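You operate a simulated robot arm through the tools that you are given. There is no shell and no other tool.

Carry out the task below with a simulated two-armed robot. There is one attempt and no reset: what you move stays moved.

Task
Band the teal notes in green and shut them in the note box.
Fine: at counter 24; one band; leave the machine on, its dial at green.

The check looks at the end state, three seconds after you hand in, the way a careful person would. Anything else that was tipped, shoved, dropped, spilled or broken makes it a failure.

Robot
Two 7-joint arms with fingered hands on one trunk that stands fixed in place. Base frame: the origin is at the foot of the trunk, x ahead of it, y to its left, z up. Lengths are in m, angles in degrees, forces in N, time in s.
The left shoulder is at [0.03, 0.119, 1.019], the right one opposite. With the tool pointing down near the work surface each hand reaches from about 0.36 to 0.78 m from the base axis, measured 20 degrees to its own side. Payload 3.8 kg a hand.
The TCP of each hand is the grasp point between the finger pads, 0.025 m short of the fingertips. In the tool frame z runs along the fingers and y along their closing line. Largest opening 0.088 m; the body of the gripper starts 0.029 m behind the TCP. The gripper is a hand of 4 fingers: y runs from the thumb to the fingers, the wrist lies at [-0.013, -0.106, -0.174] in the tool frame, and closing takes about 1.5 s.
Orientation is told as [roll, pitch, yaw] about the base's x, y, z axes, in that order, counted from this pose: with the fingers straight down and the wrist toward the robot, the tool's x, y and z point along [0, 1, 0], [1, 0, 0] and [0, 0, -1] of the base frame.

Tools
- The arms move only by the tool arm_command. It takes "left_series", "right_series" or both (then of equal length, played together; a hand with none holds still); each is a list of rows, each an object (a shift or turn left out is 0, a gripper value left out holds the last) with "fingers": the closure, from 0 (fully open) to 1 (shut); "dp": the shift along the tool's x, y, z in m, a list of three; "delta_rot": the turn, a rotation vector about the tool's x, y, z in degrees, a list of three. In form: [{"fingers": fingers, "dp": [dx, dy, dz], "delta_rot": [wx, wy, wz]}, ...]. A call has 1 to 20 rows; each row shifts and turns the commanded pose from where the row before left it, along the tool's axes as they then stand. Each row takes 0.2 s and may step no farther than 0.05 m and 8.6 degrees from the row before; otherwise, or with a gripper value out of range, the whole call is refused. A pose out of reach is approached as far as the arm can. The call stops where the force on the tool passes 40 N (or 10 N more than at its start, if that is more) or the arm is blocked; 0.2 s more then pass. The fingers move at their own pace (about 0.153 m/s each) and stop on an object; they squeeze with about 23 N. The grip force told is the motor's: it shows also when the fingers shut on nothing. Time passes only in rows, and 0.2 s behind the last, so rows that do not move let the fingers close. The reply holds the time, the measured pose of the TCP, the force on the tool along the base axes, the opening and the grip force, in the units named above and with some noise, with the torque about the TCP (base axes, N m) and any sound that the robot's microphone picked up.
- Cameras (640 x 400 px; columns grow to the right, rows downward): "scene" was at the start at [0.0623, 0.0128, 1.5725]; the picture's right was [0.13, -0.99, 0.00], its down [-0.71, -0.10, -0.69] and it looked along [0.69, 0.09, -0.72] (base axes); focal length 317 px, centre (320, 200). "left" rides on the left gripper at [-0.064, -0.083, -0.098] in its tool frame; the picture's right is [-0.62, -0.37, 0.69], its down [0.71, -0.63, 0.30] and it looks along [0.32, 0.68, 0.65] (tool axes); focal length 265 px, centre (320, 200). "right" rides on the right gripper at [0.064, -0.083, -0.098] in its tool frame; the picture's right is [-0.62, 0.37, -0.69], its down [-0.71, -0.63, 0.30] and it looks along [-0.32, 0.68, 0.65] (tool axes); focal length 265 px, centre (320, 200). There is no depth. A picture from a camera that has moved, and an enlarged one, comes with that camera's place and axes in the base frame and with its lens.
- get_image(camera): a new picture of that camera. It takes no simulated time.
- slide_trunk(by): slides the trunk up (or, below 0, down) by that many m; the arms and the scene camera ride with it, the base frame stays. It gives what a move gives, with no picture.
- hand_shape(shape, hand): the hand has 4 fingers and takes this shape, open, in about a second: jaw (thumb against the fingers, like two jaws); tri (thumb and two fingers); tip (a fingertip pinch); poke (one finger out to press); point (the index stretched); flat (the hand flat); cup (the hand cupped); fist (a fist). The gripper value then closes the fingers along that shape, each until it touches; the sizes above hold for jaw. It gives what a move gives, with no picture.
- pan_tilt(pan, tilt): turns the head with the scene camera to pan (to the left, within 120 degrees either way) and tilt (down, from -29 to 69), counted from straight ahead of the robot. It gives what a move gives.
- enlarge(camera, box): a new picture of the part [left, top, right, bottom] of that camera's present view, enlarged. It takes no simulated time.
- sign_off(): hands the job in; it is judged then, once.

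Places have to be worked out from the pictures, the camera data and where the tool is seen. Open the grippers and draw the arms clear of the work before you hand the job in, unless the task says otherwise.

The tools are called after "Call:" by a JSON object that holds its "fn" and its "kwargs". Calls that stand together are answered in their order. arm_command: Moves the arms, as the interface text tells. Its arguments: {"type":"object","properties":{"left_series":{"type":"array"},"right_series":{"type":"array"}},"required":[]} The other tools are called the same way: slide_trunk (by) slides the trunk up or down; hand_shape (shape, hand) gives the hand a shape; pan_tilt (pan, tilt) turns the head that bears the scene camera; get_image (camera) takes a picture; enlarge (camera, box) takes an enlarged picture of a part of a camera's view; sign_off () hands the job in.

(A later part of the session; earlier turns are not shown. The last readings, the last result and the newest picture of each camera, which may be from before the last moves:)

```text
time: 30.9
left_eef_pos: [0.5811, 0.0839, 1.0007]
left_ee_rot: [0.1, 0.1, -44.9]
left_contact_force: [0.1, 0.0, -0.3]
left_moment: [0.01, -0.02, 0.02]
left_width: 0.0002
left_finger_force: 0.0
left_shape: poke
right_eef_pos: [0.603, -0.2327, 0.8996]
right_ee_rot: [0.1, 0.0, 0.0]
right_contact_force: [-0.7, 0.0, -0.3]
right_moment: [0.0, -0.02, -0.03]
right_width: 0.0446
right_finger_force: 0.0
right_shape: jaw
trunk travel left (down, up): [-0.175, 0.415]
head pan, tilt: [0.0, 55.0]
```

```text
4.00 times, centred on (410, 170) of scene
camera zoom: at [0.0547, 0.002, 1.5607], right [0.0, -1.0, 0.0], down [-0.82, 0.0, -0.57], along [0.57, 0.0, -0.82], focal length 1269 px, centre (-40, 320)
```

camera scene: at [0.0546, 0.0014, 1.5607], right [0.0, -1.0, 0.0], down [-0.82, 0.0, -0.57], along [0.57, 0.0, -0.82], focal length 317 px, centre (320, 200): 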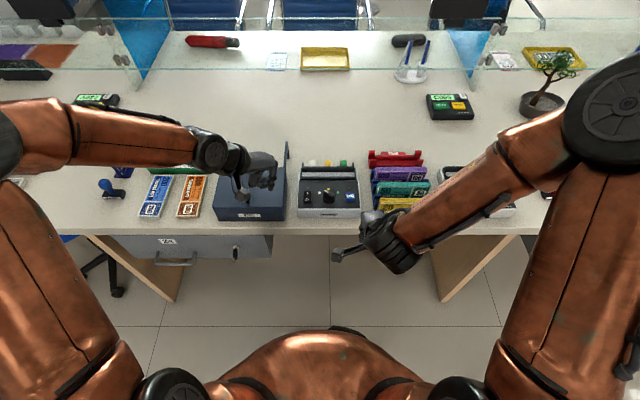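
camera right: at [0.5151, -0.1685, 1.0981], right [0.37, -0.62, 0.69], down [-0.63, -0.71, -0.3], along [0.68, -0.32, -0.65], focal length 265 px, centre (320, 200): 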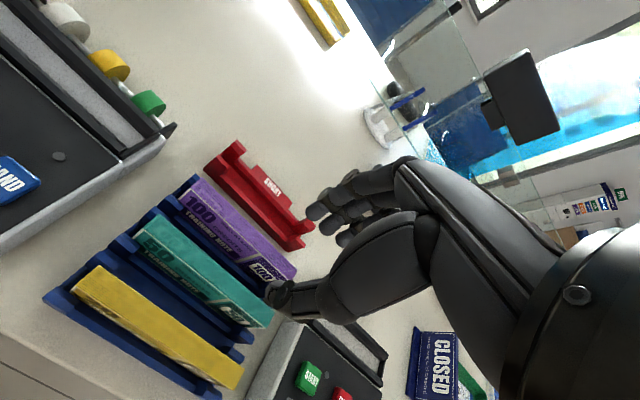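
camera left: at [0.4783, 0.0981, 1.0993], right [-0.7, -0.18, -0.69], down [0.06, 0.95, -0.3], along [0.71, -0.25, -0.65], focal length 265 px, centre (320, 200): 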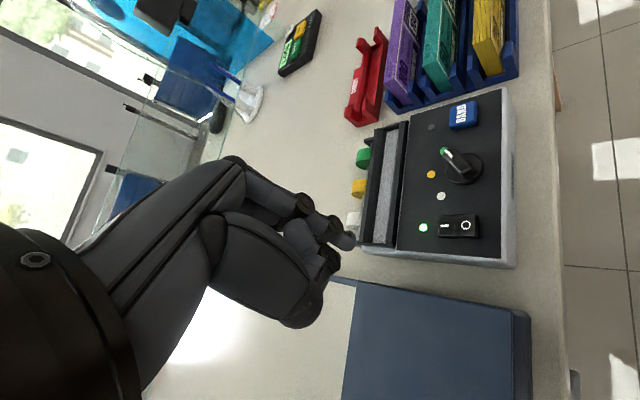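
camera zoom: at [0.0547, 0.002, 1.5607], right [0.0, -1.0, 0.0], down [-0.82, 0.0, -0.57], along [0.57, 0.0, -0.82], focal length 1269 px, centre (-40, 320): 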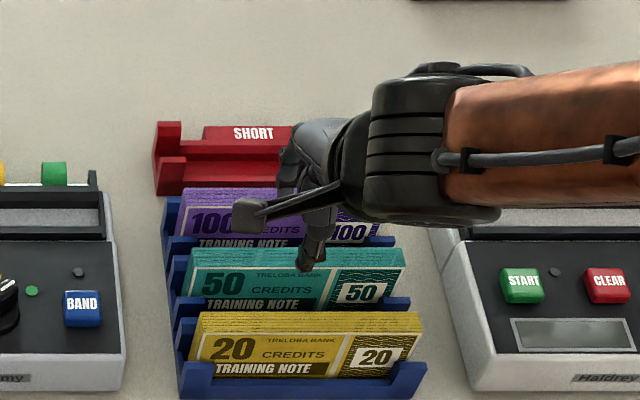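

The jaw straddles the teal bundle as expected: thumb in front of it, fingers between teal and purple. I lower 3 cm with small steps and check.

Call:
{"fn": "arm_command", "kwargs": {"right_series": [{"dp": [0, 0, 0.012]}, {"dp": [0, 0, 0.012]}, {"dp": [0, 0, 0.008]}, {}]}}

Call:
{"fn": "enlarge", "kwargs": {"camera": "right", "box": [120, 120, 420, 360]}}

Call:
{"fn": "enlarge", "kwargs": {"camera": "left", "box": [340, 0, 540, 130]}}

Call:
{"fn": "enlarge", "kwargs": {"camera": "scene", "box": [360, 140, 440, 220]}}

```text
time: 31.9
left_eef_pos: [0.5823, 0.0846, 1.0006]
left_ee_rot: [0.1, 0.0, -45.0]
left_contact_force: [0.4, -0.1, 0.0]
left_moment: [0.04, -0.01, -0.01]
left_width: 0.0
left_finger_force: 0.1
left_shape: poke
right_eef_pos: [0.6015, -0.2328, 0.8686]
right_ee_rot: [0.0, 0.0, 0.0]
right_contact_force: [0.3, -0.3, -0.2]
right_moment: [0.0, 0.01, 0.02]
right_width: 0.0443
right_finger_force: 0.1
right_shape: jaw
trunk travel left (down, up): [-0.175, 0.415]
head pan, tilt: [0.0, 55.0]
```

```text
1.67 times, centred on (270, 240) of right
camera zoom: at [0.5191, -0.1682, 0.966], right [0.37, -0.62, 0.69], down [-0.63, -0.71, -0.3], along [0.68, -0.32, -0.65], focal length 442 px, centre (403, 133)
```

zoom: 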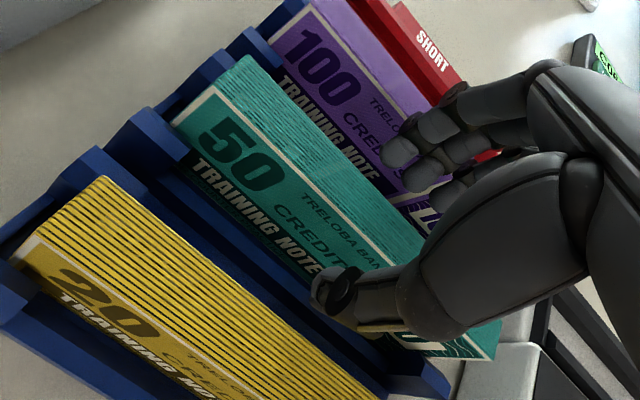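

```text
3.08 times, centred on (440, 65) of left
camera zoom: at [0.4783, 0.0982, 1.099], right [-0.7, -0.18, -0.69], down [0.06, 0.95, -0.3], along [0.71, -0.25, -0.65], focal length 817 px, centre (-49, 615)
```

zoom: 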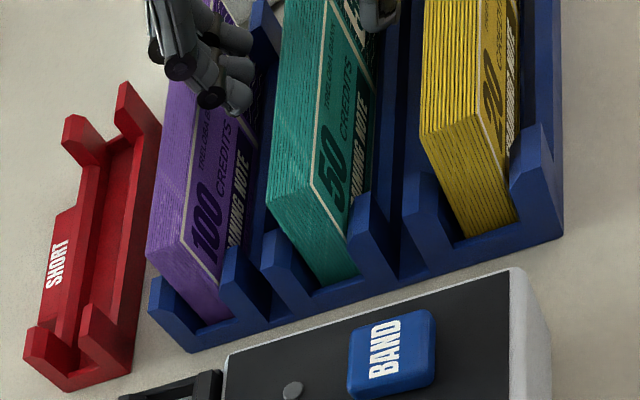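

```text
5.00 times, centred on (400, 180) of scene
camera zoom: at [0.0548, 0.0021, 1.5607], right [0.0, -1.0, 0.0], down [-0.82, 0.0, -0.57], along [0.57, 0.0, -0.82], focal length 1587 px, centre (-80, 300)
```

zoom: 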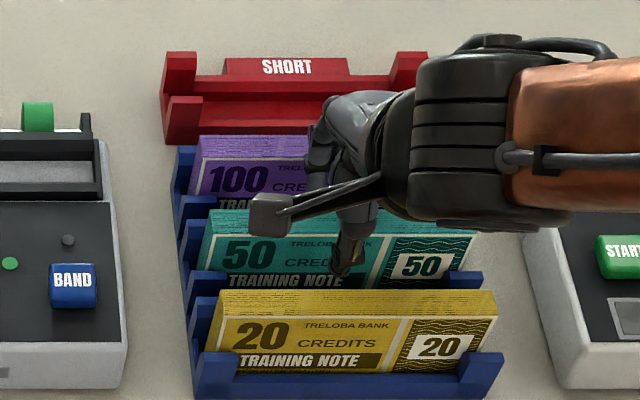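

Clearances look right on both sides. I lower another 26 mm so the pads grip the upper part of the teal bundle.

Call:
{"fn": "arm_command", "kwargs": {"right_series": [{"dp": [0, 0.001, 0.009]}, {"dp": [0, 0, 0.009]}, {"dp": [0, 0, 0.008]}, {}]}}

Call:
{"fn": "enlarge", "kwargs": {"camera": "right", "box": [120, 120, 420, 360]}}

Call:
{"fn": "enlarge", "kwargs": {"camera": "left", "box": [340, 0, 540, 130]}}

```text
time: 32.9
left_eef_pos: [0.5834, 0.0855, 1.0003]
left_ee_rot: [0.1, 0.0, -45.0]
left_contact_force: [0.5, 0.5, -0.5]
left_moment: [-0.02, -0.02, 0.01]
left_width: 0.0
left_finger_force: 0.0
left_shape: poke
right_eef_pos: [0.6032, -0.232, 0.8431]
right_ee_rot: [0.0, 0.0, 0.1]
right_contact_force: [-0.1, -0.6, -0.5]
right_moment: [0.0, -0.01, 0.01]
right_width: 0.0442
right_finger_force: 0.1
right_shape: jaw
trunk travel left (down, up): [-0.175, 0.415]
head pan, tilt: [0.0, 55.0]
```

```text
1.67 times, centred on (270, 240) of right
camera zoom: at [0.5208, -0.1681, 0.9416], right [0.37, -0.62, 0.69], down [-0.63, -0.72, -0.3], along [0.68, -0.32, -0.65], focal length 442 px, centre (403, 133)
```

zoom: 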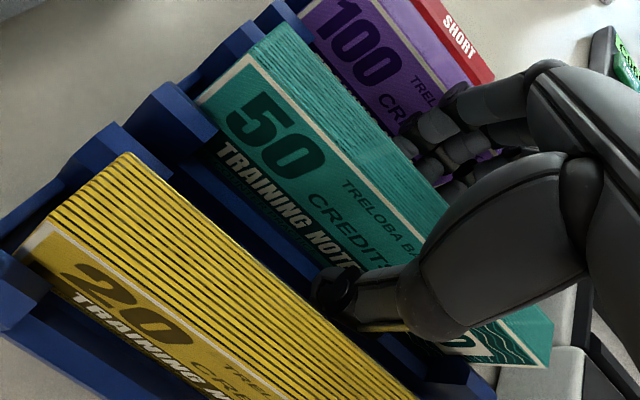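

```text
3.08 times, centred on (440, 65) of left
camera zoom: at [0.4782, 0.0982, 1.099], right [-0.7, -0.18, -0.69], down [0.06, 0.95, -0.3], along [0.71, -0.25, -0.65], focal length 817 px, centre (-49, 615)
```

zoom: 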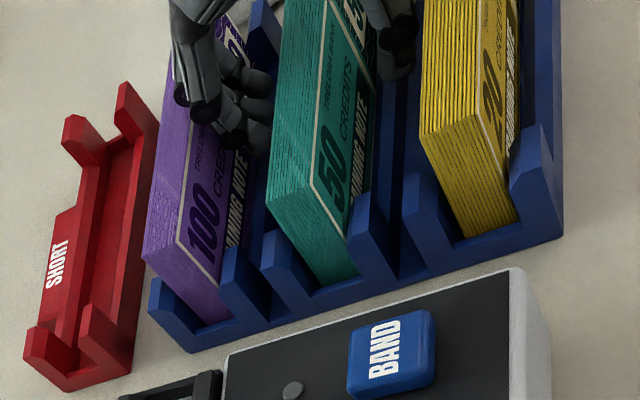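

The fingers graze the purple bundle's face a little, but closing takes them away from it. I close the jaw on the teal bundle now.

Call:
{"fn": "arm_command", "kwargs": {"right_series": [{"fingers": 0.7}, {"fingers": 0.85}, {"fingers": 1.0}, {}, {}, {}, {}, {}]}}

Call:
{"fn": "enlarge", "kwargs": {"camera": "right", "box": [120, 120, 420, 360]}}

Call:
{"fn": "enlarge", "kwargs": {"camera": "left", "box": [340, 0, 540, 130]}}

```text
time: 34.7
left_eef_pos: [0.5822, 0.0852, 1.0005]
left_ee_rot: [0.0, 0.0, -45.2]
left_contact_force: [0.2, -0.2, 0.2]
left_moment: [0.01, 0.02, 0.0]
left_width: 0.0
left_finger_force: 0.0
left_shape: poke
right_eef_pos: [0.6038, -0.2312, 0.8432]
right_ee_rot: [0.0, 0.0, 0.0]
right_contact_force: [0.5, -1.0, 0.7]
right_moment: [-0.01, -0.06, 0.06]
right_width: 0.0131
right_finger_force: 23.0
right_shape: jaw
trunk travel left (down, up): [-0.175, 0.415]
head pan, tilt: [0.0, 55.0]
```

```text
1.67 times, centred on (270, 240) of right
camera zoom: at [0.521, -0.1682, 0.9415], right [0.37, -0.62, 0.69], down [-0.63, -0.71, -0.3], along [0.68, -0.32, -0.65], focal length 442 px, centre (403, 133)
```

zoom: 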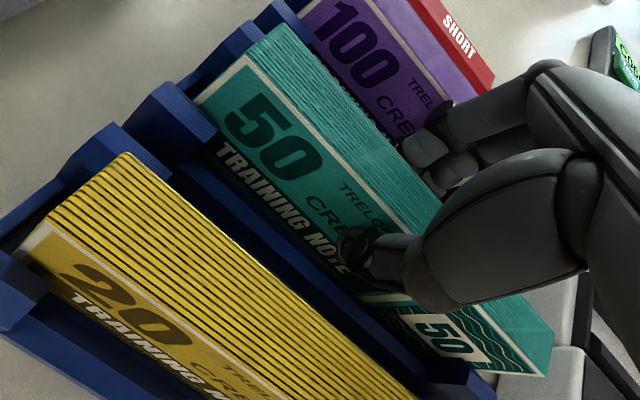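

```text
3.08 times, centred on (440, 65) of left
camera zoom: at [0.4785, 0.0981, 1.0989], right [-0.7, -0.18, -0.69], down [0.06, 0.95, -0.3], along [0.71, -0.25, -0.65], focal length 817 px, centre (-49, 615)
```

zoom: 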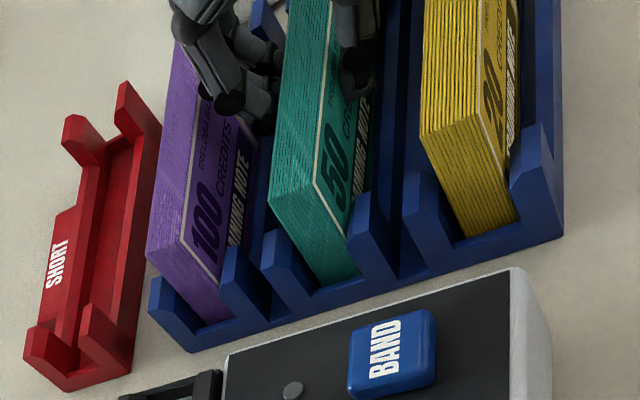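

The grip holds: 13 mm width at 23 N, and purple sprang back to its place. I lift straight up about 13 cm.

Call:
{"fn": "arm_command", "kwargs": {"right_series": [{"dp": [0, 0, -0.01]}, {"dp": [0, 0, -0.015]}, {"dp": [0, 0, -0.02]}, {"dp": [0, 0, -0.03]}, {"dp": [0, 0, -0.03]}, {"dp": [0, 0, -0.03]}, {}]}}

Call:
{"fn": "get_image", "kwargs": {"camera": "right"}}

Call:
{"fn": "get_image", "kwargs": {"camera": "left"}}

Call:
{"fn": "get_image", "kwargs": {"camera": "scene"}}

```text
time: 36.3
left_eef_pos: [0.5822, 0.0841, 1.0]
left_ee_rot: [-0.1, 0.0, -45.0]
left_contact_force: [0.5, -0.2, -0.3]
left_moment: [0.02, 0.03, 0.02]
left_width: 0.0
left_finger_force: 0.1
left_shape: poke
right_eef_pos: [0.6023, -0.2346, 0.9772]
right_ee_rot: [0.0, 0.1, 0.1]
right_contact_force: [0.8, 1.0, -0.7]
right_moment: [0.02, 0.0, 0.0]
right_width: 0.0128
right_finger_force: 23.1
right_shape: jaw
trunk travel left (down, up): [-0.175, 0.415]
head pan, tilt: [0.0, 55.0]
```

```text
taken
camera right: at [0.5199, -0.1698, 1.0753], right [0.37, -0.62, 0.69], down [-0.63, -0.71, -0.3], along [0.68, -0.32, -0.65], focal length 265 px, centre (320, 200)
```

right: 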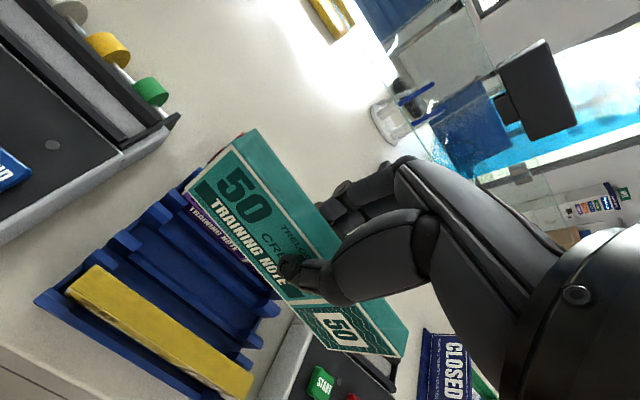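

```text
taken
camera left: at [0.4787, 0.0979, 1.0988], right [-0.7, -0.18, -0.69], down [0.06, 0.95, -0.3], along [0.71, -0.25, -0.65], focal length 265 px, centre (320, 200)
```

left: 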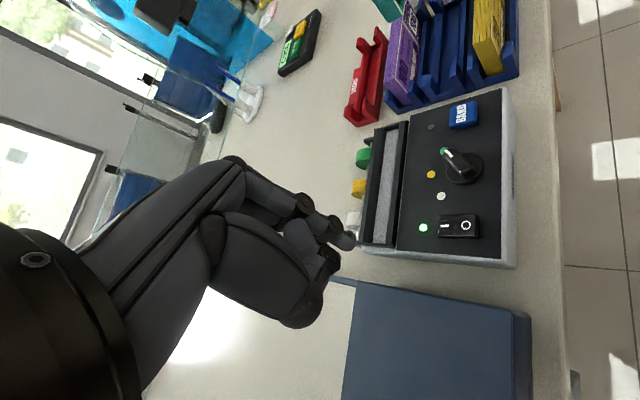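

```text
taken
camera scene: at [0.0554, 0.0016, 1.5606], right [0.0, -1.0, 0.0], down [-0.82, 0.0, -0.57], along [0.57, 0.0, -0.82], focal length 317 px, centre (320, 200)
```

scene: 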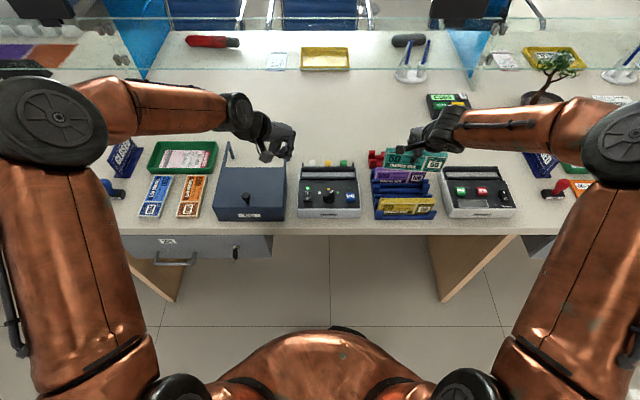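

The bundle is out cleanly and the neighbours stayed put. I enlarge the right view to measure how the bundle sits relative to the TCP.

Call:
{"fn": "enlarge", "kwargs": {"camera": "right", "box": [170, 110, 430, 370]}}

Call:
{"fn": "enlarge", "kwargs": {"camera": "scene", "box": [360, 120, 460, 220]}}

```text
1.54 times, centred on (300, 240) of right
camera zoom: at [0.5199, -0.1698, 1.0753], right [0.37, -0.62, 0.69], down [-0.63, -0.71, -0.3], along [0.68, -0.32, -0.65], focal length 408 px, centre (351, 138)
```

zoom: 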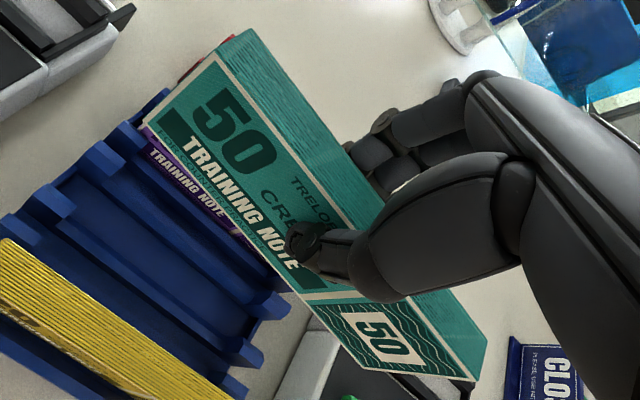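

```text
4.00 times, centred on (410, 170) of scene
camera zoom: at [0.0554, 0.0016, 1.5606], right [0.0, -1.0, 0.0], down [-0.82, 0.0, -0.57], along [0.57, 0.0, -0.82], focal length 1269 px, centre (-40, 320)
```

zoom: 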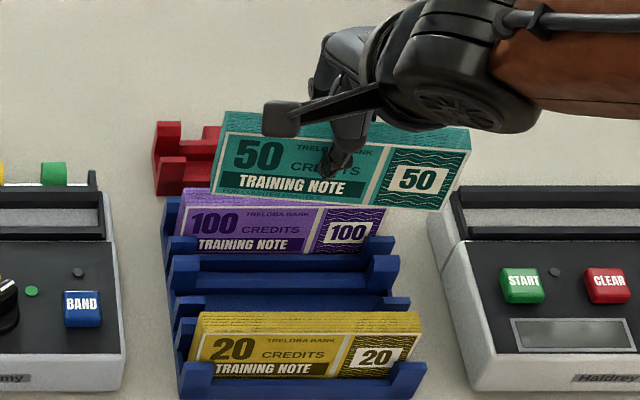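

The bundle hangs about 5° clockwise in the grip with its centre ~5 mm to the right of the TCP and its bottom ~55 mm below it; the slot centre is near [0.665, -0.025], floor z 0.82. I back the left hand off to the left, then bring the bundle over the slot, yawing +5° to square it.

Call:
{"fn": "arm_command", "kwargs": {"left_series": [{"dp": [0.001, -0.03, -0.01]}, {"dp": [0.001, -0.03, -0.01]}, {"dp": [0.001, -0.03, -0.01]}, {"dp": [0, -0.027, 0]}, {}]}}

Call:
{"fn": "arm_command", "kwargs": {"right_series": [{"dp": [0.035, 0.01, 0], "delta_rot": [0, 0, -2.5]}, {"dp": [0.036, 0.01, 0], "delta_rot": [0, 0, -2.5]}, {"dp": [0.037, 0.008, 0]}, {"dp": [0.037, 0.007, 0]}, {"dp": [0.036, 0.006, 0]}, {"dp": [0.034, 0.006, 0.01]}, {}]}}

Call:
{"fn": "get_image", "kwargs": {"camera": "right"}}

Call:
{"fn": "get_image", "kwargs": {"camera": "left"}}

Call:
{"fn": "enlarge", "kwargs": {"camera": "scene", "box": [270, 110, 390, 220]}}

```text
time: 37.5
left_eef_pos: [0.5009, 0.168, 1.0307]
left_ee_rot: [0.0, 0.0, -45.0]
left_contact_force: [-0.8, -0.2, -0.5]
left_moment: [0.0, 0.02, 0.0]
left_width: 0.0
left_finger_force: 0.0
left_shape: poke
right_eef_pos: [0.6032, -0.2338, 0.977]
right_ee_rot: [0.0, 0.0, -0.1]
right_contact_force: [0.0, -0.1, -0.3]
right_moment: [0.03, 0.03, -0.03]
right_width: 0.0129
right_finger_force: 23.3
right_shape: jaw
trunk travel left (down, up): [-0.175, 0.415]
head pan, tilt: [0.0, 55.0]
```

```text
time: 39.1
left_eef_pos: [0.5013, 0.1672, 1.0307]
left_ee_rot: [0.0, 0.0, -45.0]
left_contact_force: [-0.3, -0.7, -0.8]
left_moment: [0.05, 0.0, 0.02]
left_width: 0.0
left_finger_force: 0.0
left_shape: poke
right_eef_pos: [0.6353, -0.0153, 0.9674]
right_ee_rot: [0.0, -0.1, 5.0]
right_contact_force: [0.1, 0.1, -0.9]
right_moment: [0.05, -0.02, 0.0]
right_width: 0.013
right_finger_force: 23.3
right_shape: jaw
trunk travel left (down, up): [-0.175, 0.415]
head pan, tilt: [0.0, 55.0]
```

```text
taken
camera right: at [0.5482, 0.0414, 1.0656], right [0.42, -0.59, 0.69], down [-0.57, -0.77, -0.3], along [0.71, -0.26, -0.65], focal length 265 px, centre (320, 200)
```

right: 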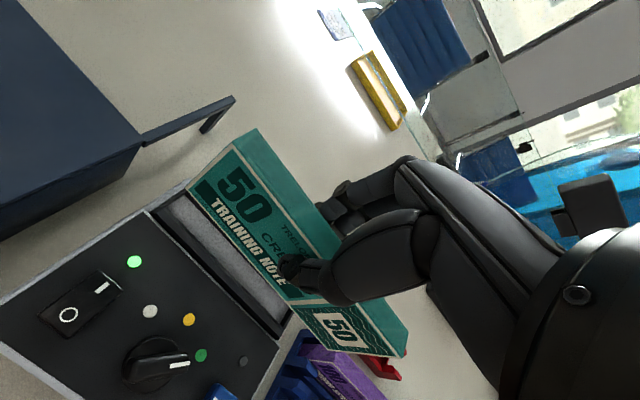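

```text
taken
camera left: at [0.3975, 0.181, 1.1295], right [-0.7, -0.18, -0.69], down [0.06, 0.95, -0.3], along [0.71, -0.25, -0.65], focal length 265 px, centre (320, 200)
```

left: 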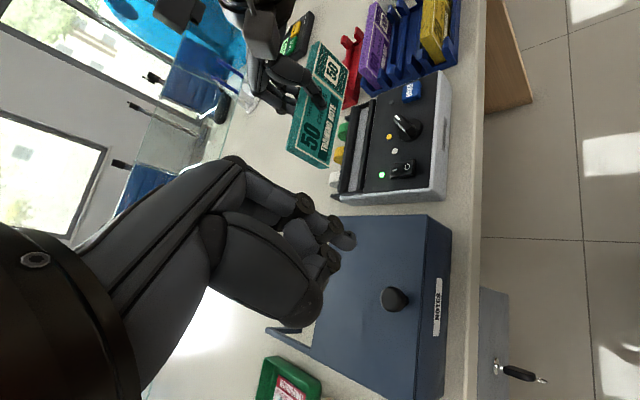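

```text
3.64 times, centred on (330, 165) of scene
camera zoom: at [0.0547, 0.0013, 1.5607], right [0.0, -1.0, 0.0], down [-0.82, 0.0, -0.57], along [0.57, 0.0, -0.82], focal length 1154 px, centre (284, 327)
```

zoom: 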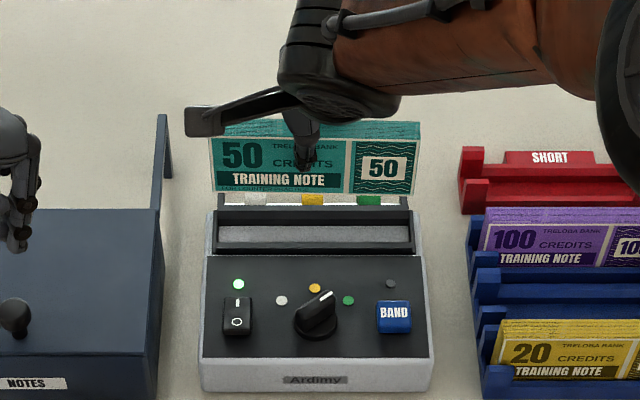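

The bundle is squared with the slot and its ends already line up with the slot's ends in the scene view. I enlarge the left view for the fore-aft and height check.

Call:
{"fn": "enlarge", "kwargs": {"camera": "left", "box": [270, 20, 430, 210]}}

Call:
{"fn": "enlarge", "kwargs": {"camera": "right", "box": [130, 110, 420, 370]}}

```text
2.11 times, centred on (350, 115) of left
camera zoom: at [0.3975, 0.181, 1.1295], right [-0.7, -0.18, -0.69], down [0.06, 0.95, -0.3], along [0.71, -0.25, -0.65], focal length 559 px, centre (257, 379)
```

zoom: 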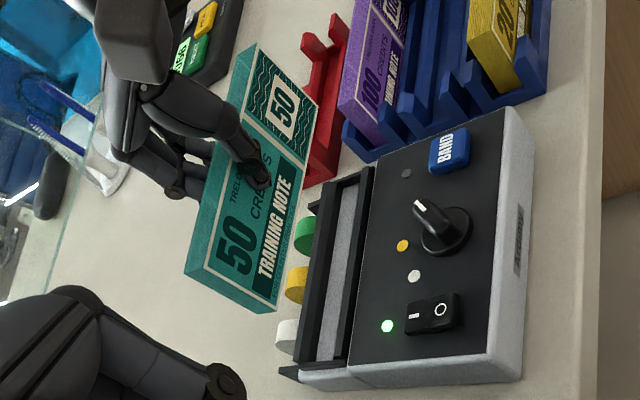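

```text
1.54 times, centred on (275, 240) of right
camera zoom: at [0.5482, 0.0414, 1.0656], right [0.42, -0.59, 0.69], down [-0.57, -0.77, -0.3], along [0.71, -0.26, -0.65], focal length 408 px, centre (389, 138)
```

zoom: 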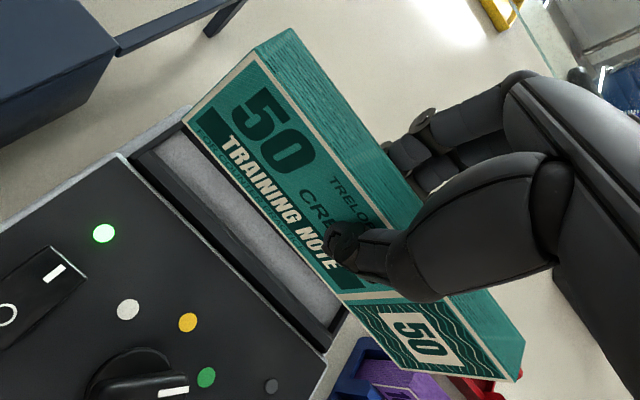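

The bundle's lower left corner is at about [0.632, 0.051, 0.910]; the slot centre is 25 mm further forward and about 2 mm to the right. I shift there and lower until the bundle's bottom is ~1 cm above the slot walls.

Call:
{"fn": "arm_command", "kwargs": {"right_series": [{"dp": [-0.002, 0.0125, 0.01]}, {"dp": [-0.002, 0.0122, 0.015]}, {"dp": [0, 0, 0.02]}, {"dp": [0, 0, 0.012]}, {}]}}

Call:
{"fn": "enlarge", "kwargs": {"camera": "left", "box": [290, 60, 430, 210]}}

Call:
{"fn": "enlarge", "kwargs": {"camera": "right", "box": [130, 110, 420, 370]}}

Call:
{"fn": "enlarge", "kwargs": {"camera": "scene", "box": [280, 120, 380, 210]}}

```text
time: 40.3
left_eef_pos: [0.5006, 0.1694, 1.0304]
left_ee_rot: [0.1, 0.1, -45.0]
left_contact_force: [-0.4, 0.1, 0.3]
left_moment: [0.0, -0.01, 0.04]
left_width: 0.0001
left_finger_force: 0.0
left_shape: poke
right_eef_pos: [0.6628, -0.0173, 0.9105]
right_ee_rot: [0.0, -0.1, 5.0]
right_contact_force: [-0.6, 0.6, -1.8]
right_moment: [-0.04, 0.01, 0.02]
right_width: 0.0129
right_finger_force: 23.3
right_shape: jaw
trunk travel left (down, up): [-0.175, 0.415]
head pan, tilt: [0.0, 55.0]
```

```text
2.67 times, centred on (360, 135) of left
camera zoom: at [0.3976, 0.1818, 1.1293], right [-0.7, -0.18, -0.69], down [0.06, 0.95, -0.3], along [0.71, -0.25, -0.65], focal length 708 px, centre (213, 373)
```

zoom: 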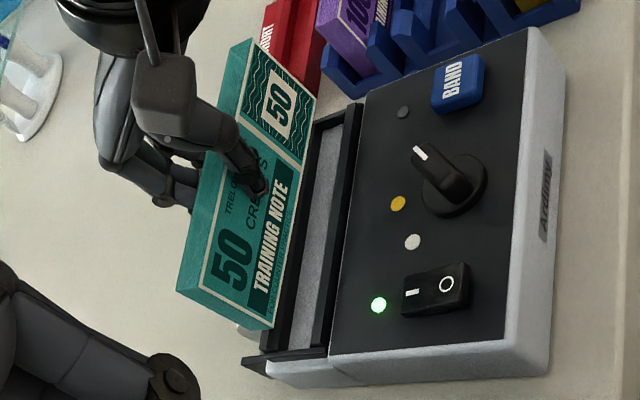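

```text
1.54 times, centred on (275, 240) of right
camera zoom: at [0.574, 0.0396, 1.0094], right [0.42, -0.59, 0.69], down [-0.56, -0.77, -0.3], along [0.71, -0.26, -0.65], focal length 408 px, centre (389, 138)
```

zoom: 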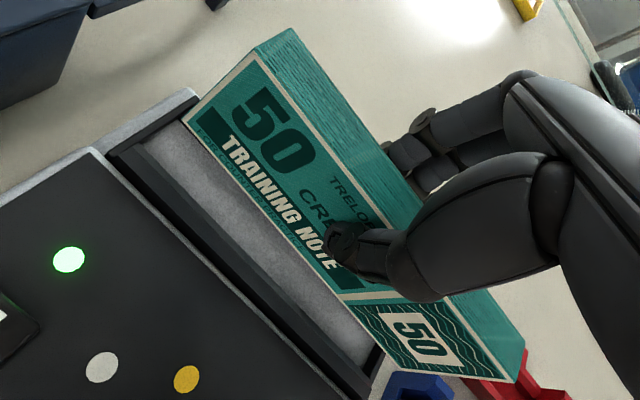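

```text
4.44 times, centred on (330, 165) of scene
camera zoom: at [0.0549, 0.0022, 1.5607], right [0.0, -1.0, 0.0], down [-0.82, 0.0, -0.57], along [0.57, 0.0, -0.82], focal length 1410 px, centre (276, 356)
```

zoom: 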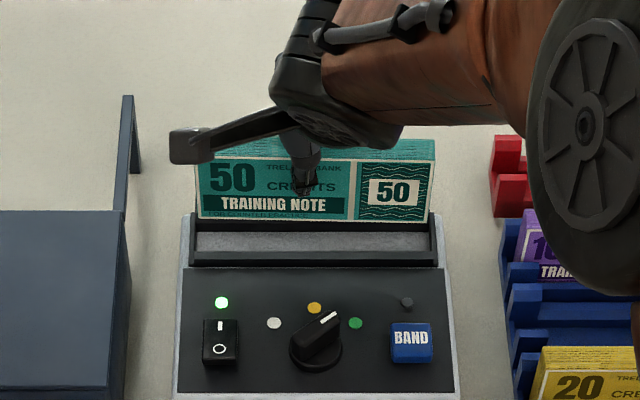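

Better edge picks show the slot spans x 0.6435 to 0.676, so the bundle is about 8 mm too far forward; sideways it fits. I shift back 8.5 mm and lower 2 cm.

Call:
{"fn": "arm_command", "kwargs": {"right_series": [{"dp": [-0.0003, -0.0086, 0]}, {"dp": [0, 0, 0.007]}, {"dp": [0, 0, 0.007]}, {}]}}

Call:
{"fn": "enlarge", "kwargs": {"camera": "left", "box": [290, 60, 430, 210]}}

Call:
{"fn": "enlarge", "kwargs": {"camera": "right", "box": [130, 110, 420, 370]}}

Call:
{"fn": "enlarge", "kwargs": {"camera": "scene", "box": [290, 140, 370, 200]}}

```text
time: 41.3
left_eef_pos: [0.502, 0.1693, 1.0308]
left_ee_rot: [0.0, 0.0, -45.0]
left_contact_force: [-0.1, -0.2, -1.1]
left_moment: [0.02, 0.01, 0.01]
left_width: 0.0002
left_finger_force: 0.1
left_shape: poke
right_eef_pos: [0.6545, -0.0187, 0.8969]
right_ee_rot: [0.0, 0.0, 5.0]
right_contact_force: [-0.1, -0.1, -0.9]
right_moment: [0.01, 0.0, -0.02]
right_width: 0.0128
right_finger_force: 23.0
right_shape: jaw
trunk travel left (down, up): [-0.175, 0.415]
head pan, tilt: [0.0, 55.0]
```

```text
2.67 times, centred on (360, 135) of left
camera zoom: at [0.3978, 0.1816, 1.1293], right [-0.7, -0.18, -0.69], down [0.06, 0.95, -0.3], along [0.71, -0.25, -0.65], focal length 708 px, centre (213, 373)
```

zoom: 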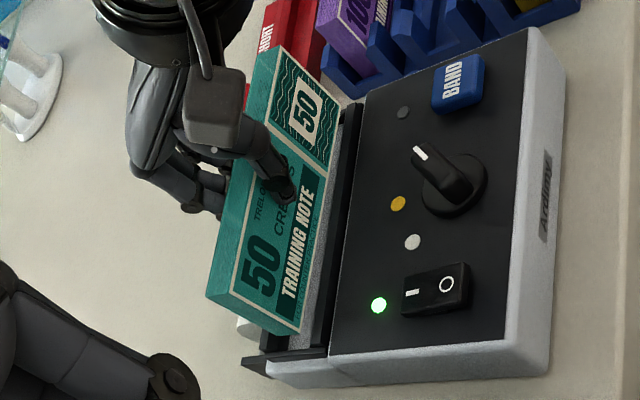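

```text
1.54 times, centred on (275, 240) of right
camera zoom: at [0.5654, 0.0385, 0.9958], right [0.42, -0.59, 0.69], down [-0.56, -0.77, -0.3], along [0.71, -0.26, -0.65], focal length 408 px, centre (389, 138)
```

zoom: 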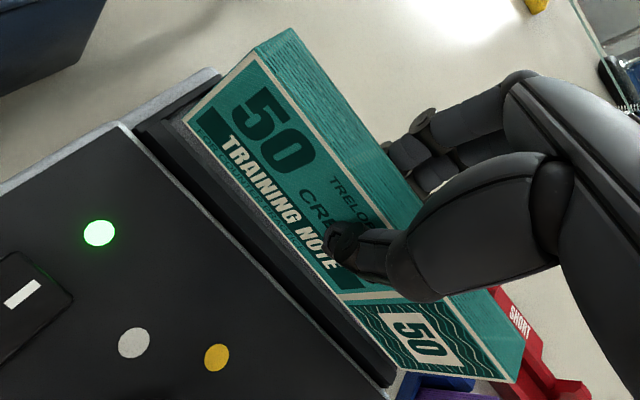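

```text
6.67 times, centred on (330, 170) of scene
camera zoom: at [0.055, 0.002, 1.5607], right [0.0, -1.0, 0.0], down [-0.82, 0.0, -0.57], along [0.57, 0.0, -0.82], focal length 2116 px, centre (253, 400)
```

zoom: 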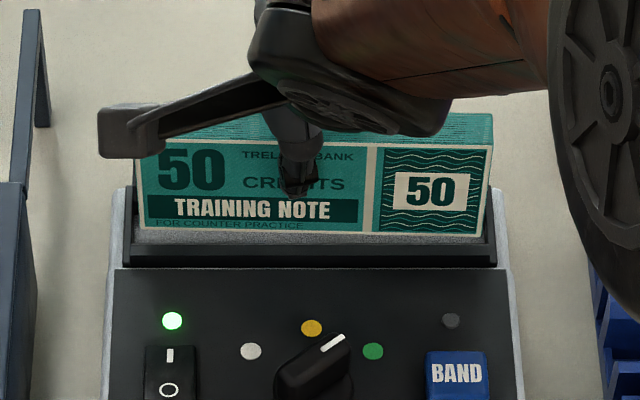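

The bundle bottom is at wall-top height, inside the slot on all sides (about 5 mm front, 2-4 mm at the ends). I nudge 1 mm right and lower gently until it seats.

Call:
{"fn": "arm_command", "kwargs": {"right_series": [{"dp": [-0.001, 0, 0.004]}, {"dp": [0, 0, 0.004]}, {"dp": [0, 0, 0.004]}, {}]}}

Call:
{"fn": "enlarge", "kwargs": {"camera": "left", "box": [290, 60, 430, 210]}}

Call:
{"fn": "enlarge", "kwargs": {"camera": "scene", "box": [290, 140, 370, 200]}}

```text
time: 42.3
left_eef_pos: [0.5017, 0.1694, 1.0309]
left_ee_rot: [0.0, 0.0, -44.9]
left_contact_force: [0.5, 0.4, -0.2]
left_moment: [0.05, -0.03, 0.0]
left_width: 0.0
left_finger_force: 0.1
left_shape: poke
right_eef_pos: [0.6526, -0.0198, 0.8858]
right_ee_rot: [0.0, -0.1, 5.1]
right_contact_force: [4.7, 0.7, 2.8]
right_moment: [-0.01, -0.18, 0.05]
right_width: 0.0135
right_finger_force: 22.7
right_shape: jaw
trunk travel left (down, up): [-0.175, 0.415]
head pan, tilt: [0.0, 55.0]
```

```text
2.67 times, centred on (360, 135) of left
camera zoom: at [0.3975, 0.1818, 1.1294], right [-0.7, -0.18, -0.69], down [0.06, 0.95, -0.3], along [0.71, -0.25, -0.65], focal length 708 px, centre (213, 373)
```

zoom: 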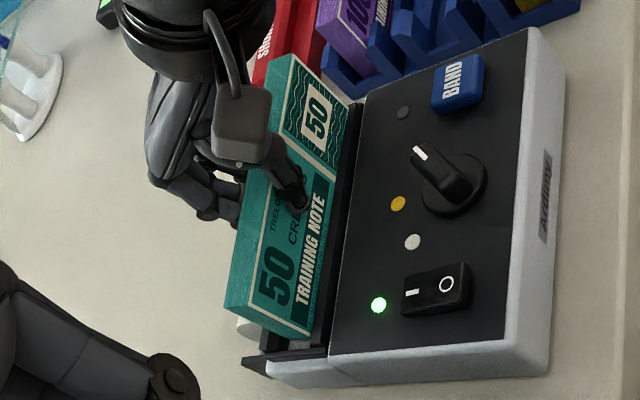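

```text
6.67 times, centred on (330, 170) of scene
camera zoom: at [0.0547, 0.0022, 1.5607], right [0.0, -1.0, 0.0], down [-0.82, 0.0, -0.57], along [0.57, 0.0, -0.82], focal length 2116 px, centre (253, 400)
```

zoom: 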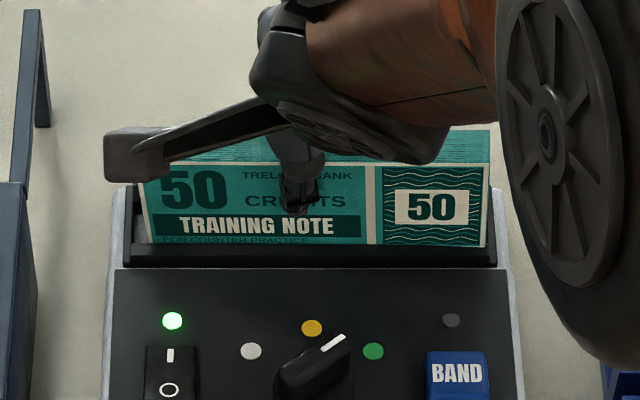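

A small forward force (4.7 N) shows the bundle touching the front wall. I ease 3 mm forward and lower a bit more.

Call:
{"fn": "arm_command", "kwargs": {"right_series": [{"dp": [0, 0.003, -0.001]}, {}]}}

```text
time: 42.9
left_eef_pos: [0.5006, 0.1684, 1.0305]
left_ee_rot: [0.1, 0.0, -45.0]
left_contact_force: [-0.2, 0.6, -0.1]
left_moment: [0.01, -0.02, 0.02]
left_width: 0.0
left_finger_force: 0.1
left_shape: poke
right_eef_pos: [0.6559, -0.0194, 0.886]
right_ee_rot: [0.0, 0.0, 5.0]
right_contact_force: [2.4, 0.5, 4.8]
right_moment: [-0.01, -0.12, 0.03]
right_width: 0.0134
right_finger_force: 22.6
right_shape: jaw
trunk travel left (down, up): [-0.175, 0.415]
head pan, tilt: [0.0, 55.0]
```

Forward force dropped and the upward force rose to 4.8 N, which suggests the bundle now rests on the slot floor. I press 2 mm further to confirm seating.

Call:
{"fn": "arm_command", "kwargs": {"right_series": [{"dp": [0, 0.001, 0.002]}, {}]}}

Call:
{"fn": "enlarge", "kwargs": {"camera": "left", "box": [290, 60, 430, 210]}}

Call:
{"fn": "enlarge", "kwargs": {"camera": "scene", "box": [290, 140, 370, 200]}}

Call:
{"fn": "enlarge", "kwargs": {"camera": "right", "box": [130, 110, 420, 370]}}

```text
time: 43.5
left_eef_pos: [0.5026, 0.1693, 1.0307]
left_ee_rot: [0.0, 0.1, -45.0]
left_contact_force: [-0.5, 0.8, 0.3]
left_moment: [-0.02, -0.03, 0.02]
left_width: 0.0
left_finger_force: 0.0
left_shape: poke
right_eef_pos: [0.6559, -0.0204, 0.8835]
right_ee_rot: [0.0, 0.0, 5.1]
right_contact_force: [0.7, 0.8, -1.2]
right_moment: [0.01, -0.03, 0.07]
right_width: 0.0135
right_finger_force: 22.9
right_shape: jaw
trunk travel left (down, up): [-0.175, 0.415]
head pan, tilt: [0.0, 55.0]
```

```text
2.67 times, centred on (360, 135) of left
camera zoom: at [0.3978, 0.1817, 1.1292], right [-0.7, -0.18, -0.69], down [0.06, 0.95, -0.3], along [0.71, -0.25, -0.65], focal length 708 px, centre (213, 373)
```

zoom: 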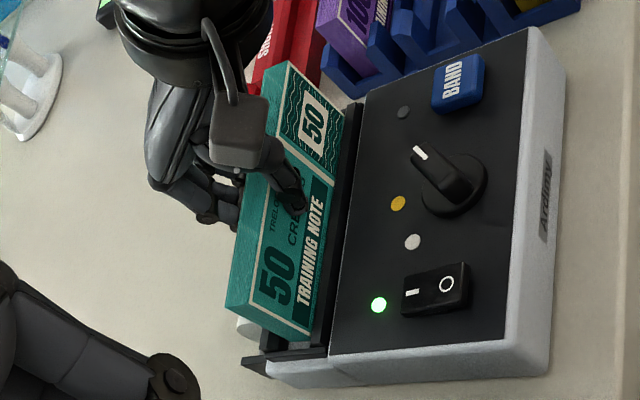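

```text
6.67 times, centred on (330, 170) of scene
camera zoom: at [0.0551, 0.0021, 1.5606], right [0.0, -1.0, 0.0], down [-0.82, 0.0, -0.57], along [0.57, 0.0, -0.82], focal length 2116 px, centre (253, 400)
```

zoom: 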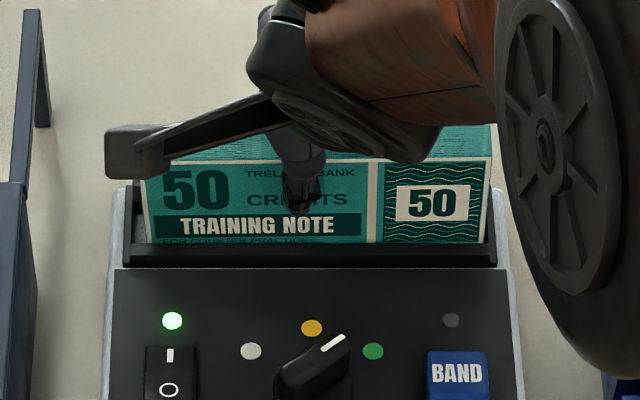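

```text
1.54 times, centred on (275, 240) of right
camera zoom: at [0.5687, 0.0373, 0.9811], right [0.42, -0.58, 0.69], down [-0.57, -0.77, -0.3], along [0.71, -0.26, -0.65], focal length 408 px, centre (389, 138)
```

zoom: 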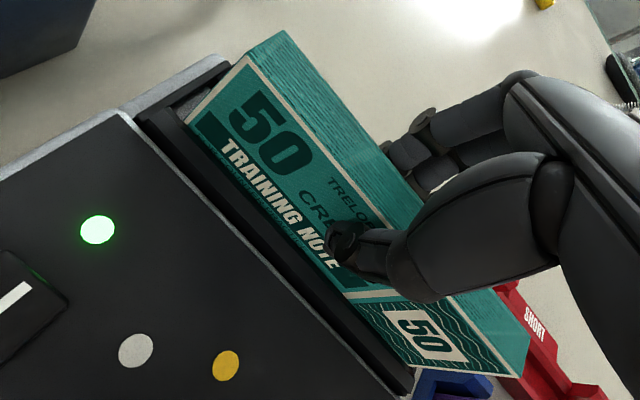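

The catch cleared and the force is near zero. I continue lowering in 2 mm steps until the floor stops it.

Call:
{"fn": "arm_command", "kwargs": {"right_series": [{"dp": [0.001, 0, 0.002]}, {"dp": [0, 0, 0.002]}, {}]}}

```text
time: 44.3
left_eef_pos: [0.5012, 0.1681, 1.0307]
left_ee_rot: [0.1, 0.0, -45.0]
left_contact_force: [0.1, 0.1, 0.1]
left_moment: [0.0, 0.0, 0.01]
left_width: 0.0001
left_finger_force: 0.0
left_shape: poke
right_eef_pos: [0.6573, -0.0174, 0.8788]
right_ee_rot: [0.0, -0.1, 5.1]
right_contact_force: [0.3, 0.4, -0.5]
right_moment: [0.0, -0.04, 0.07]
right_width: 0.0135
right_finger_force: 23.0
right_shape: jaw
trunk travel left (down, up): [-0.175, 0.415]
head pan, tilt: [0.0, 55.0]
```

Call:
{"fn": "arm_command", "kwargs": {"right_series": [{"dp": [0, 0, 0.002]}, {"dp": [0, 0, 0.002]}, {}]}}

Call:
{"fn": "enlarge", "kwargs": {"camera": "scene", "box": [290, 140, 370, 200]}}

Call:
{"fn": "enlarge", "kwargs": {"camera": "left", "box": [290, 60, 430, 210]}}

```text
time: 45.1
left_eef_pos: [0.4995, 0.168, 1.0325]
left_ee_rot: [0.0, 0.1, -45.0]
left_contact_force: [0.3, 0.4, 0.3]
left_moment: [0.04, 0.03, -0.02]
left_width: 0.0001
left_finger_force: 0.1
left_shape: poke
right_eef_pos: [0.6565, -0.0175, 0.8778]
right_ee_rot: [0.0, -0.2, 5.1]
right_contact_force: [4.1, 0.2, 11.5]
right_moment: [0.0, -0.08, 0.09]
right_width: 0.0135
right_finger_force: 23.3
right_shape: jaw
trunk travel left (down, up): [-0.175, 0.415]
head pan, tilt: [0.0, 55.0]
```

```text
6.67 times, centred on (330, 170) of scene
camera zoom: at [0.054, 0.0021, 1.5608], right [0.0, -1.0, 0.0], down [-0.82, 0.0, -0.57], along [0.57, 0.0, -0.82], focal length 2116 px, centre (253, 400)
```

zoom: 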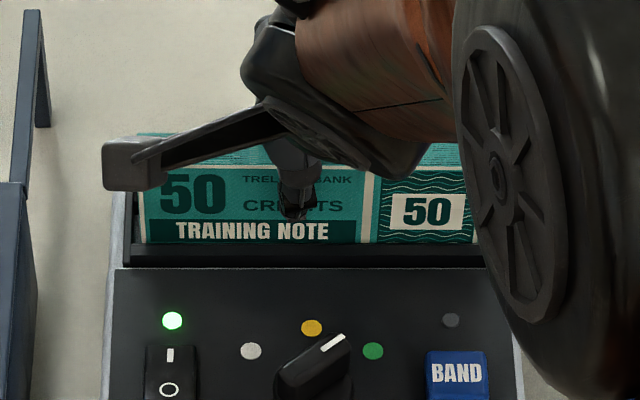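

```text
2.67 times, centred on (360, 135) of left
camera zoom: at [0.397, 0.1817, 1.1297], right [-0.7, -0.18, -0.69], down [0.06, 0.95, -0.3], along [0.71, -0.25, -0.65], focal length 708 px, centre (213, 373)
```

zoom: 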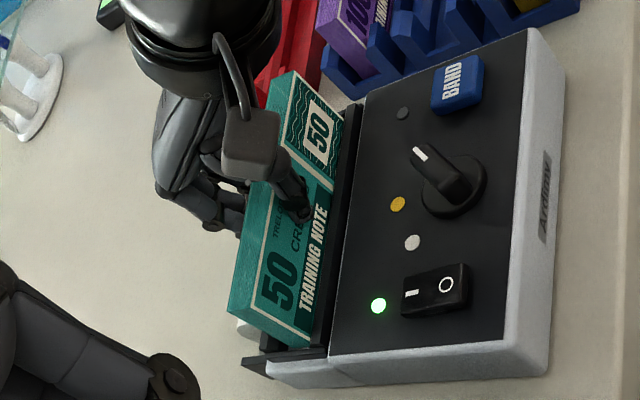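

The floor stops it at TCP z 0.878 (11.5 N up). I relieve the pressure by raising the command 3 mm, then open gently to about half so the bundle stays standing.

Call:
{"fn": "arm_command", "kwargs": {"right_series": [{"dp": [0, 0.0005, -0.0025]}, {}]}}

Call:
{"fn": "arm_command", "kwargs": {"right_series": [{"fingers": 0.8}, {"fingers": 0.75}, {"fingers": 0.65}, {"fingers": 0.55}, {"fingers": 0.5}, {}, {}]}}

Call:
{"fn": "enlarge", "kwargs": {"camera": "scene", "box": [290, 140, 370, 200]}}

Call:
{"fn": "enlarge", "kwargs": {"camera": "left", "box": [290, 60, 430, 210]}}

Call:
{"fn": "enlarge", "kwargs": {"camera": "right", "box": [130, 110, 420, 370]}}

```text
time: 45.7
left_eef_pos: [0.5013, 0.1684, 1.0302]
left_ee_rot: [0.1, 0.1, -44.9]
left_contact_force: [0.1, 0.0, -0.6]
left_moment: [0.02, -0.02, 0.0]
left_width: 0.0
left_finger_force: 0.0
left_shape: poke
right_eef_pos: [0.6578, -0.018, 0.8771]
right_ee_rot: [0.1, 0.1, 5.0]
right_contact_force: [4.0, -0.1, 6.2]
right_moment: [0.03, -0.12, 0.1]
right_width: 0.0135
right_finger_force: 22.7
right_shape: jaw
trunk travel left (down, up): [-0.175, 0.415]
head pan, tilt: [0.0, 55.0]
```

```text
time: 47.3
left_eef_pos: [0.5013, 0.1679, 1.0301]
left_ee_rot: [-0.1, 0.1, -45.1]
left_contact_force: [-0.1, 0.5, -0.3]
left_moment: [-0.03, -0.01, 0.03]
left_width: 0.0
left_finger_force: 0.0
left_shape: poke
right_eef_pos: [0.6573, -0.0175, 0.8778]
right_ee_rot: [-0.1, 0.0, 4.9]
right_contact_force: [0.7, 0.5, 1.0]
right_moment: [-0.02, 0.03, -0.02]
right_width: 0.0437
right_finger_force: 0.0
right_shape: jaw
trunk travel left (down, up): [-0.175, 0.415]
head pan, tilt: [0.0, 55.0]
```

```text
6.67 times, centred on (330, 170) of scene
camera zoom: at [0.0548, 0.0022, 1.5607], right [0.0, -1.0, 0.0], down [-0.82, 0.0, -0.57], along [0.57, 0.0, -0.82], focal length 2116 px, centre (253, 400)
```

zoom: 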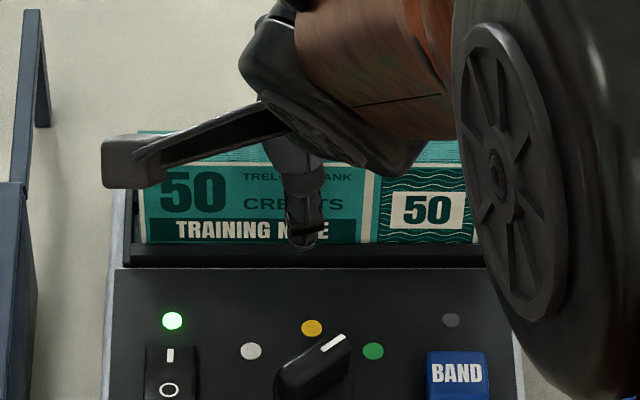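

```text
2.67 times, centred on (360, 135) of left
camera zoom: at [0.3976, 0.1818, 1.1293], right [-0.7, -0.18, -0.69], down [0.06, 0.95, -0.3], along [0.71, -0.25, -0.65], focal length 708 px, centre (213, 373)
```

zoom: 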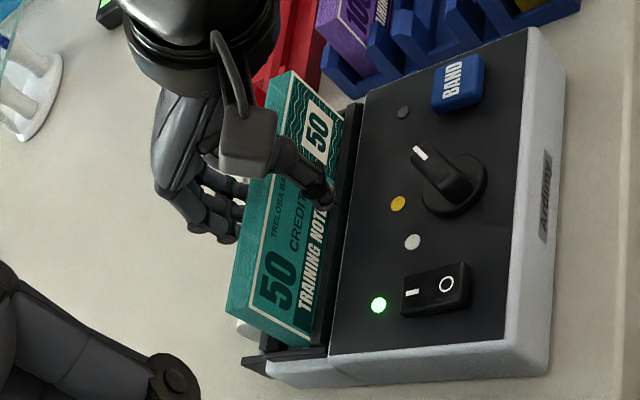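

```text
1.54 times, centred on (275, 240) of right
camera zoom: at [0.5686, 0.0388, 0.976], right [0.42, -0.58, 0.69], down [-0.56, -0.77, -0.3], along [0.71, -0.26, -0.65], focal length 408 px, centre (389, 138)
```

zoom: 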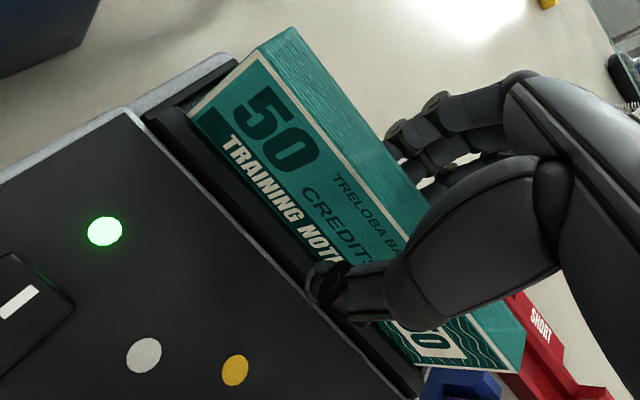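

The bundle stands upright in the slot by itself. I raise the right hand straight up, well clear, then draw it off to the right.

Call:
{"fn": "arm_command", "kwargs": {"right_series": [{"dp": [0, 0, -0.01]}, {"dp": [0, 0, -0.02]}, {"dp": [0, 0, -0.04]}, {"dp": [0, 0, -0.04]}, {"dp": [0, 0, -0.04]}, {"dp": [-0.045, -0.015, 0]}, {"dp": [-0.045, -0.015, 0]}, {"dp": [-0.045, -0.015, 0]}, {"dp": [-0.045, -0.015, 0]}, {"dp": [-0.045, -0.02, 0]}, {}]}}

Call:
{"fn": "get_image", "kwargs": {"camera": "scene"}}

Call:
{"fn": "get_image", "kwargs": {"camera": "left"}}

Call:
{"fn": "get_image", "kwargs": {"camera": "right"}}

```text
time: 49.7
left_eef_pos: [0.5022, 0.1693, 1.031]
left_ee_rot: [0.1, 0.0, -44.9]
left_contact_force: [0.6, -0.2, 0.1]
left_moment: [0.01, 0.0, 0.01]
left_width: 0.0
left_finger_force: 0.1
left_shape: poke
right_eef_pos: [0.5974, -0.2488, 1.0292]
right_ee_rot: [-0.1, 0.0, 5.0]
right_contact_force: [0.2, -0.8, 0.4]
right_moment: [-0.01, -0.02, 0.0]
right_width: 0.0435
right_finger_force: 0.1
right_shape: jaw
trunk travel left (down, up): [-0.175, 0.415]
head pan, tilt: [0.0, 55.0]
```

```text
taken
camera scene: at [0.0552, 0.0032, 1.5606], right [0.0, -1.0, 0.0], down [-0.82, 0.0, -0.57], along [0.57, 0.0, -0.82], focal length 317 px, centre (320, 200)
```

scene: 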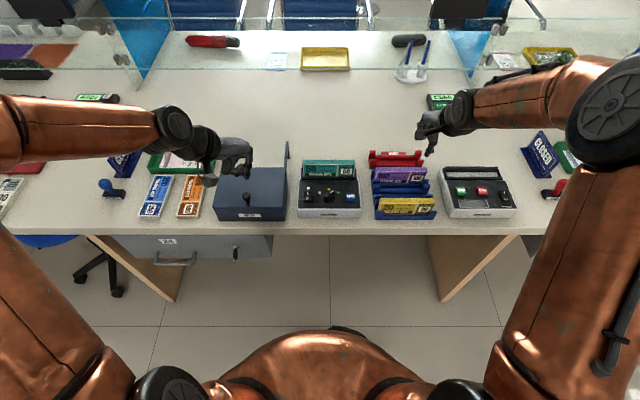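

```text
taken
camera left: at [0.3979, 0.1826, 1.129], right [-0.7, -0.18, -0.69], down [0.06, 0.95, -0.3], along [0.71, -0.25, -0.65], focal length 265 px, centre (320, 200)
```

left: 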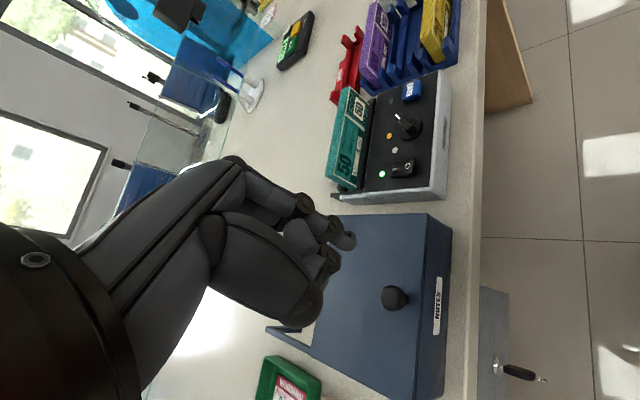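

```text
taken
camera right: at [0.5083, -0.1912, 1.1268], right [0.42, -0.58, 0.69], down [-0.56, -0.77, -0.3], along [0.71, -0.26, -0.65], focal length 265 px, centre (320, 200)
```

right: 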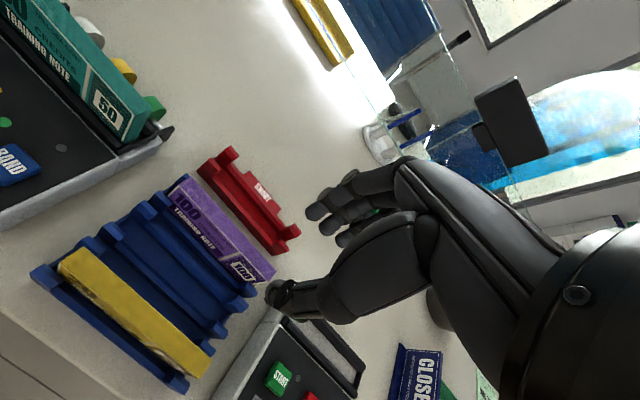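

The bundle stays upright and the right hand is clear. I enlarge the bander in the scene and left views to check lamps and seating before pressing BAND.

Call:
{"fn": "enlarge", "kwargs": {"camera": "scene", "box": [285, 145, 375, 225]}}

Call:
{"fn": "enlarge", "kwargs": {"camera": "left", "box": [310, 60, 470, 210]}}

```text
5.00 times, centred on (330, 185) of scene
camera zoom: at [0.0552, 0.0032, 1.5606], right [0.0, -1.0, 0.0], down [-0.82, 0.0, -0.57], along [0.57, 0.0, -0.82], focal length 1587 px, centre (270, 275)
```

zoom: 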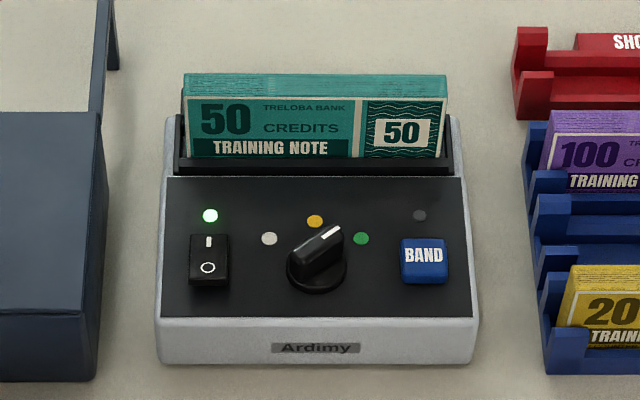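

```text
2.67 times, centred on (390, 135) of left
camera zoom: at [0.3979, 0.1826, 1.129], right [-0.7, -0.18, -0.69], down [0.06, 0.95, -0.3], along [0.71, -0.25, -0.65], focal length 708 px, centre (133, 373)
```

zoom: 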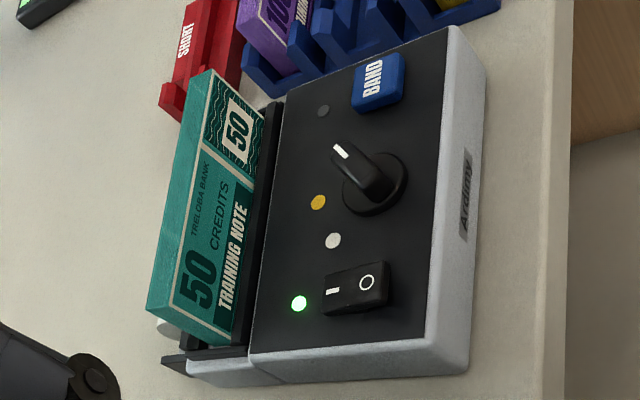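

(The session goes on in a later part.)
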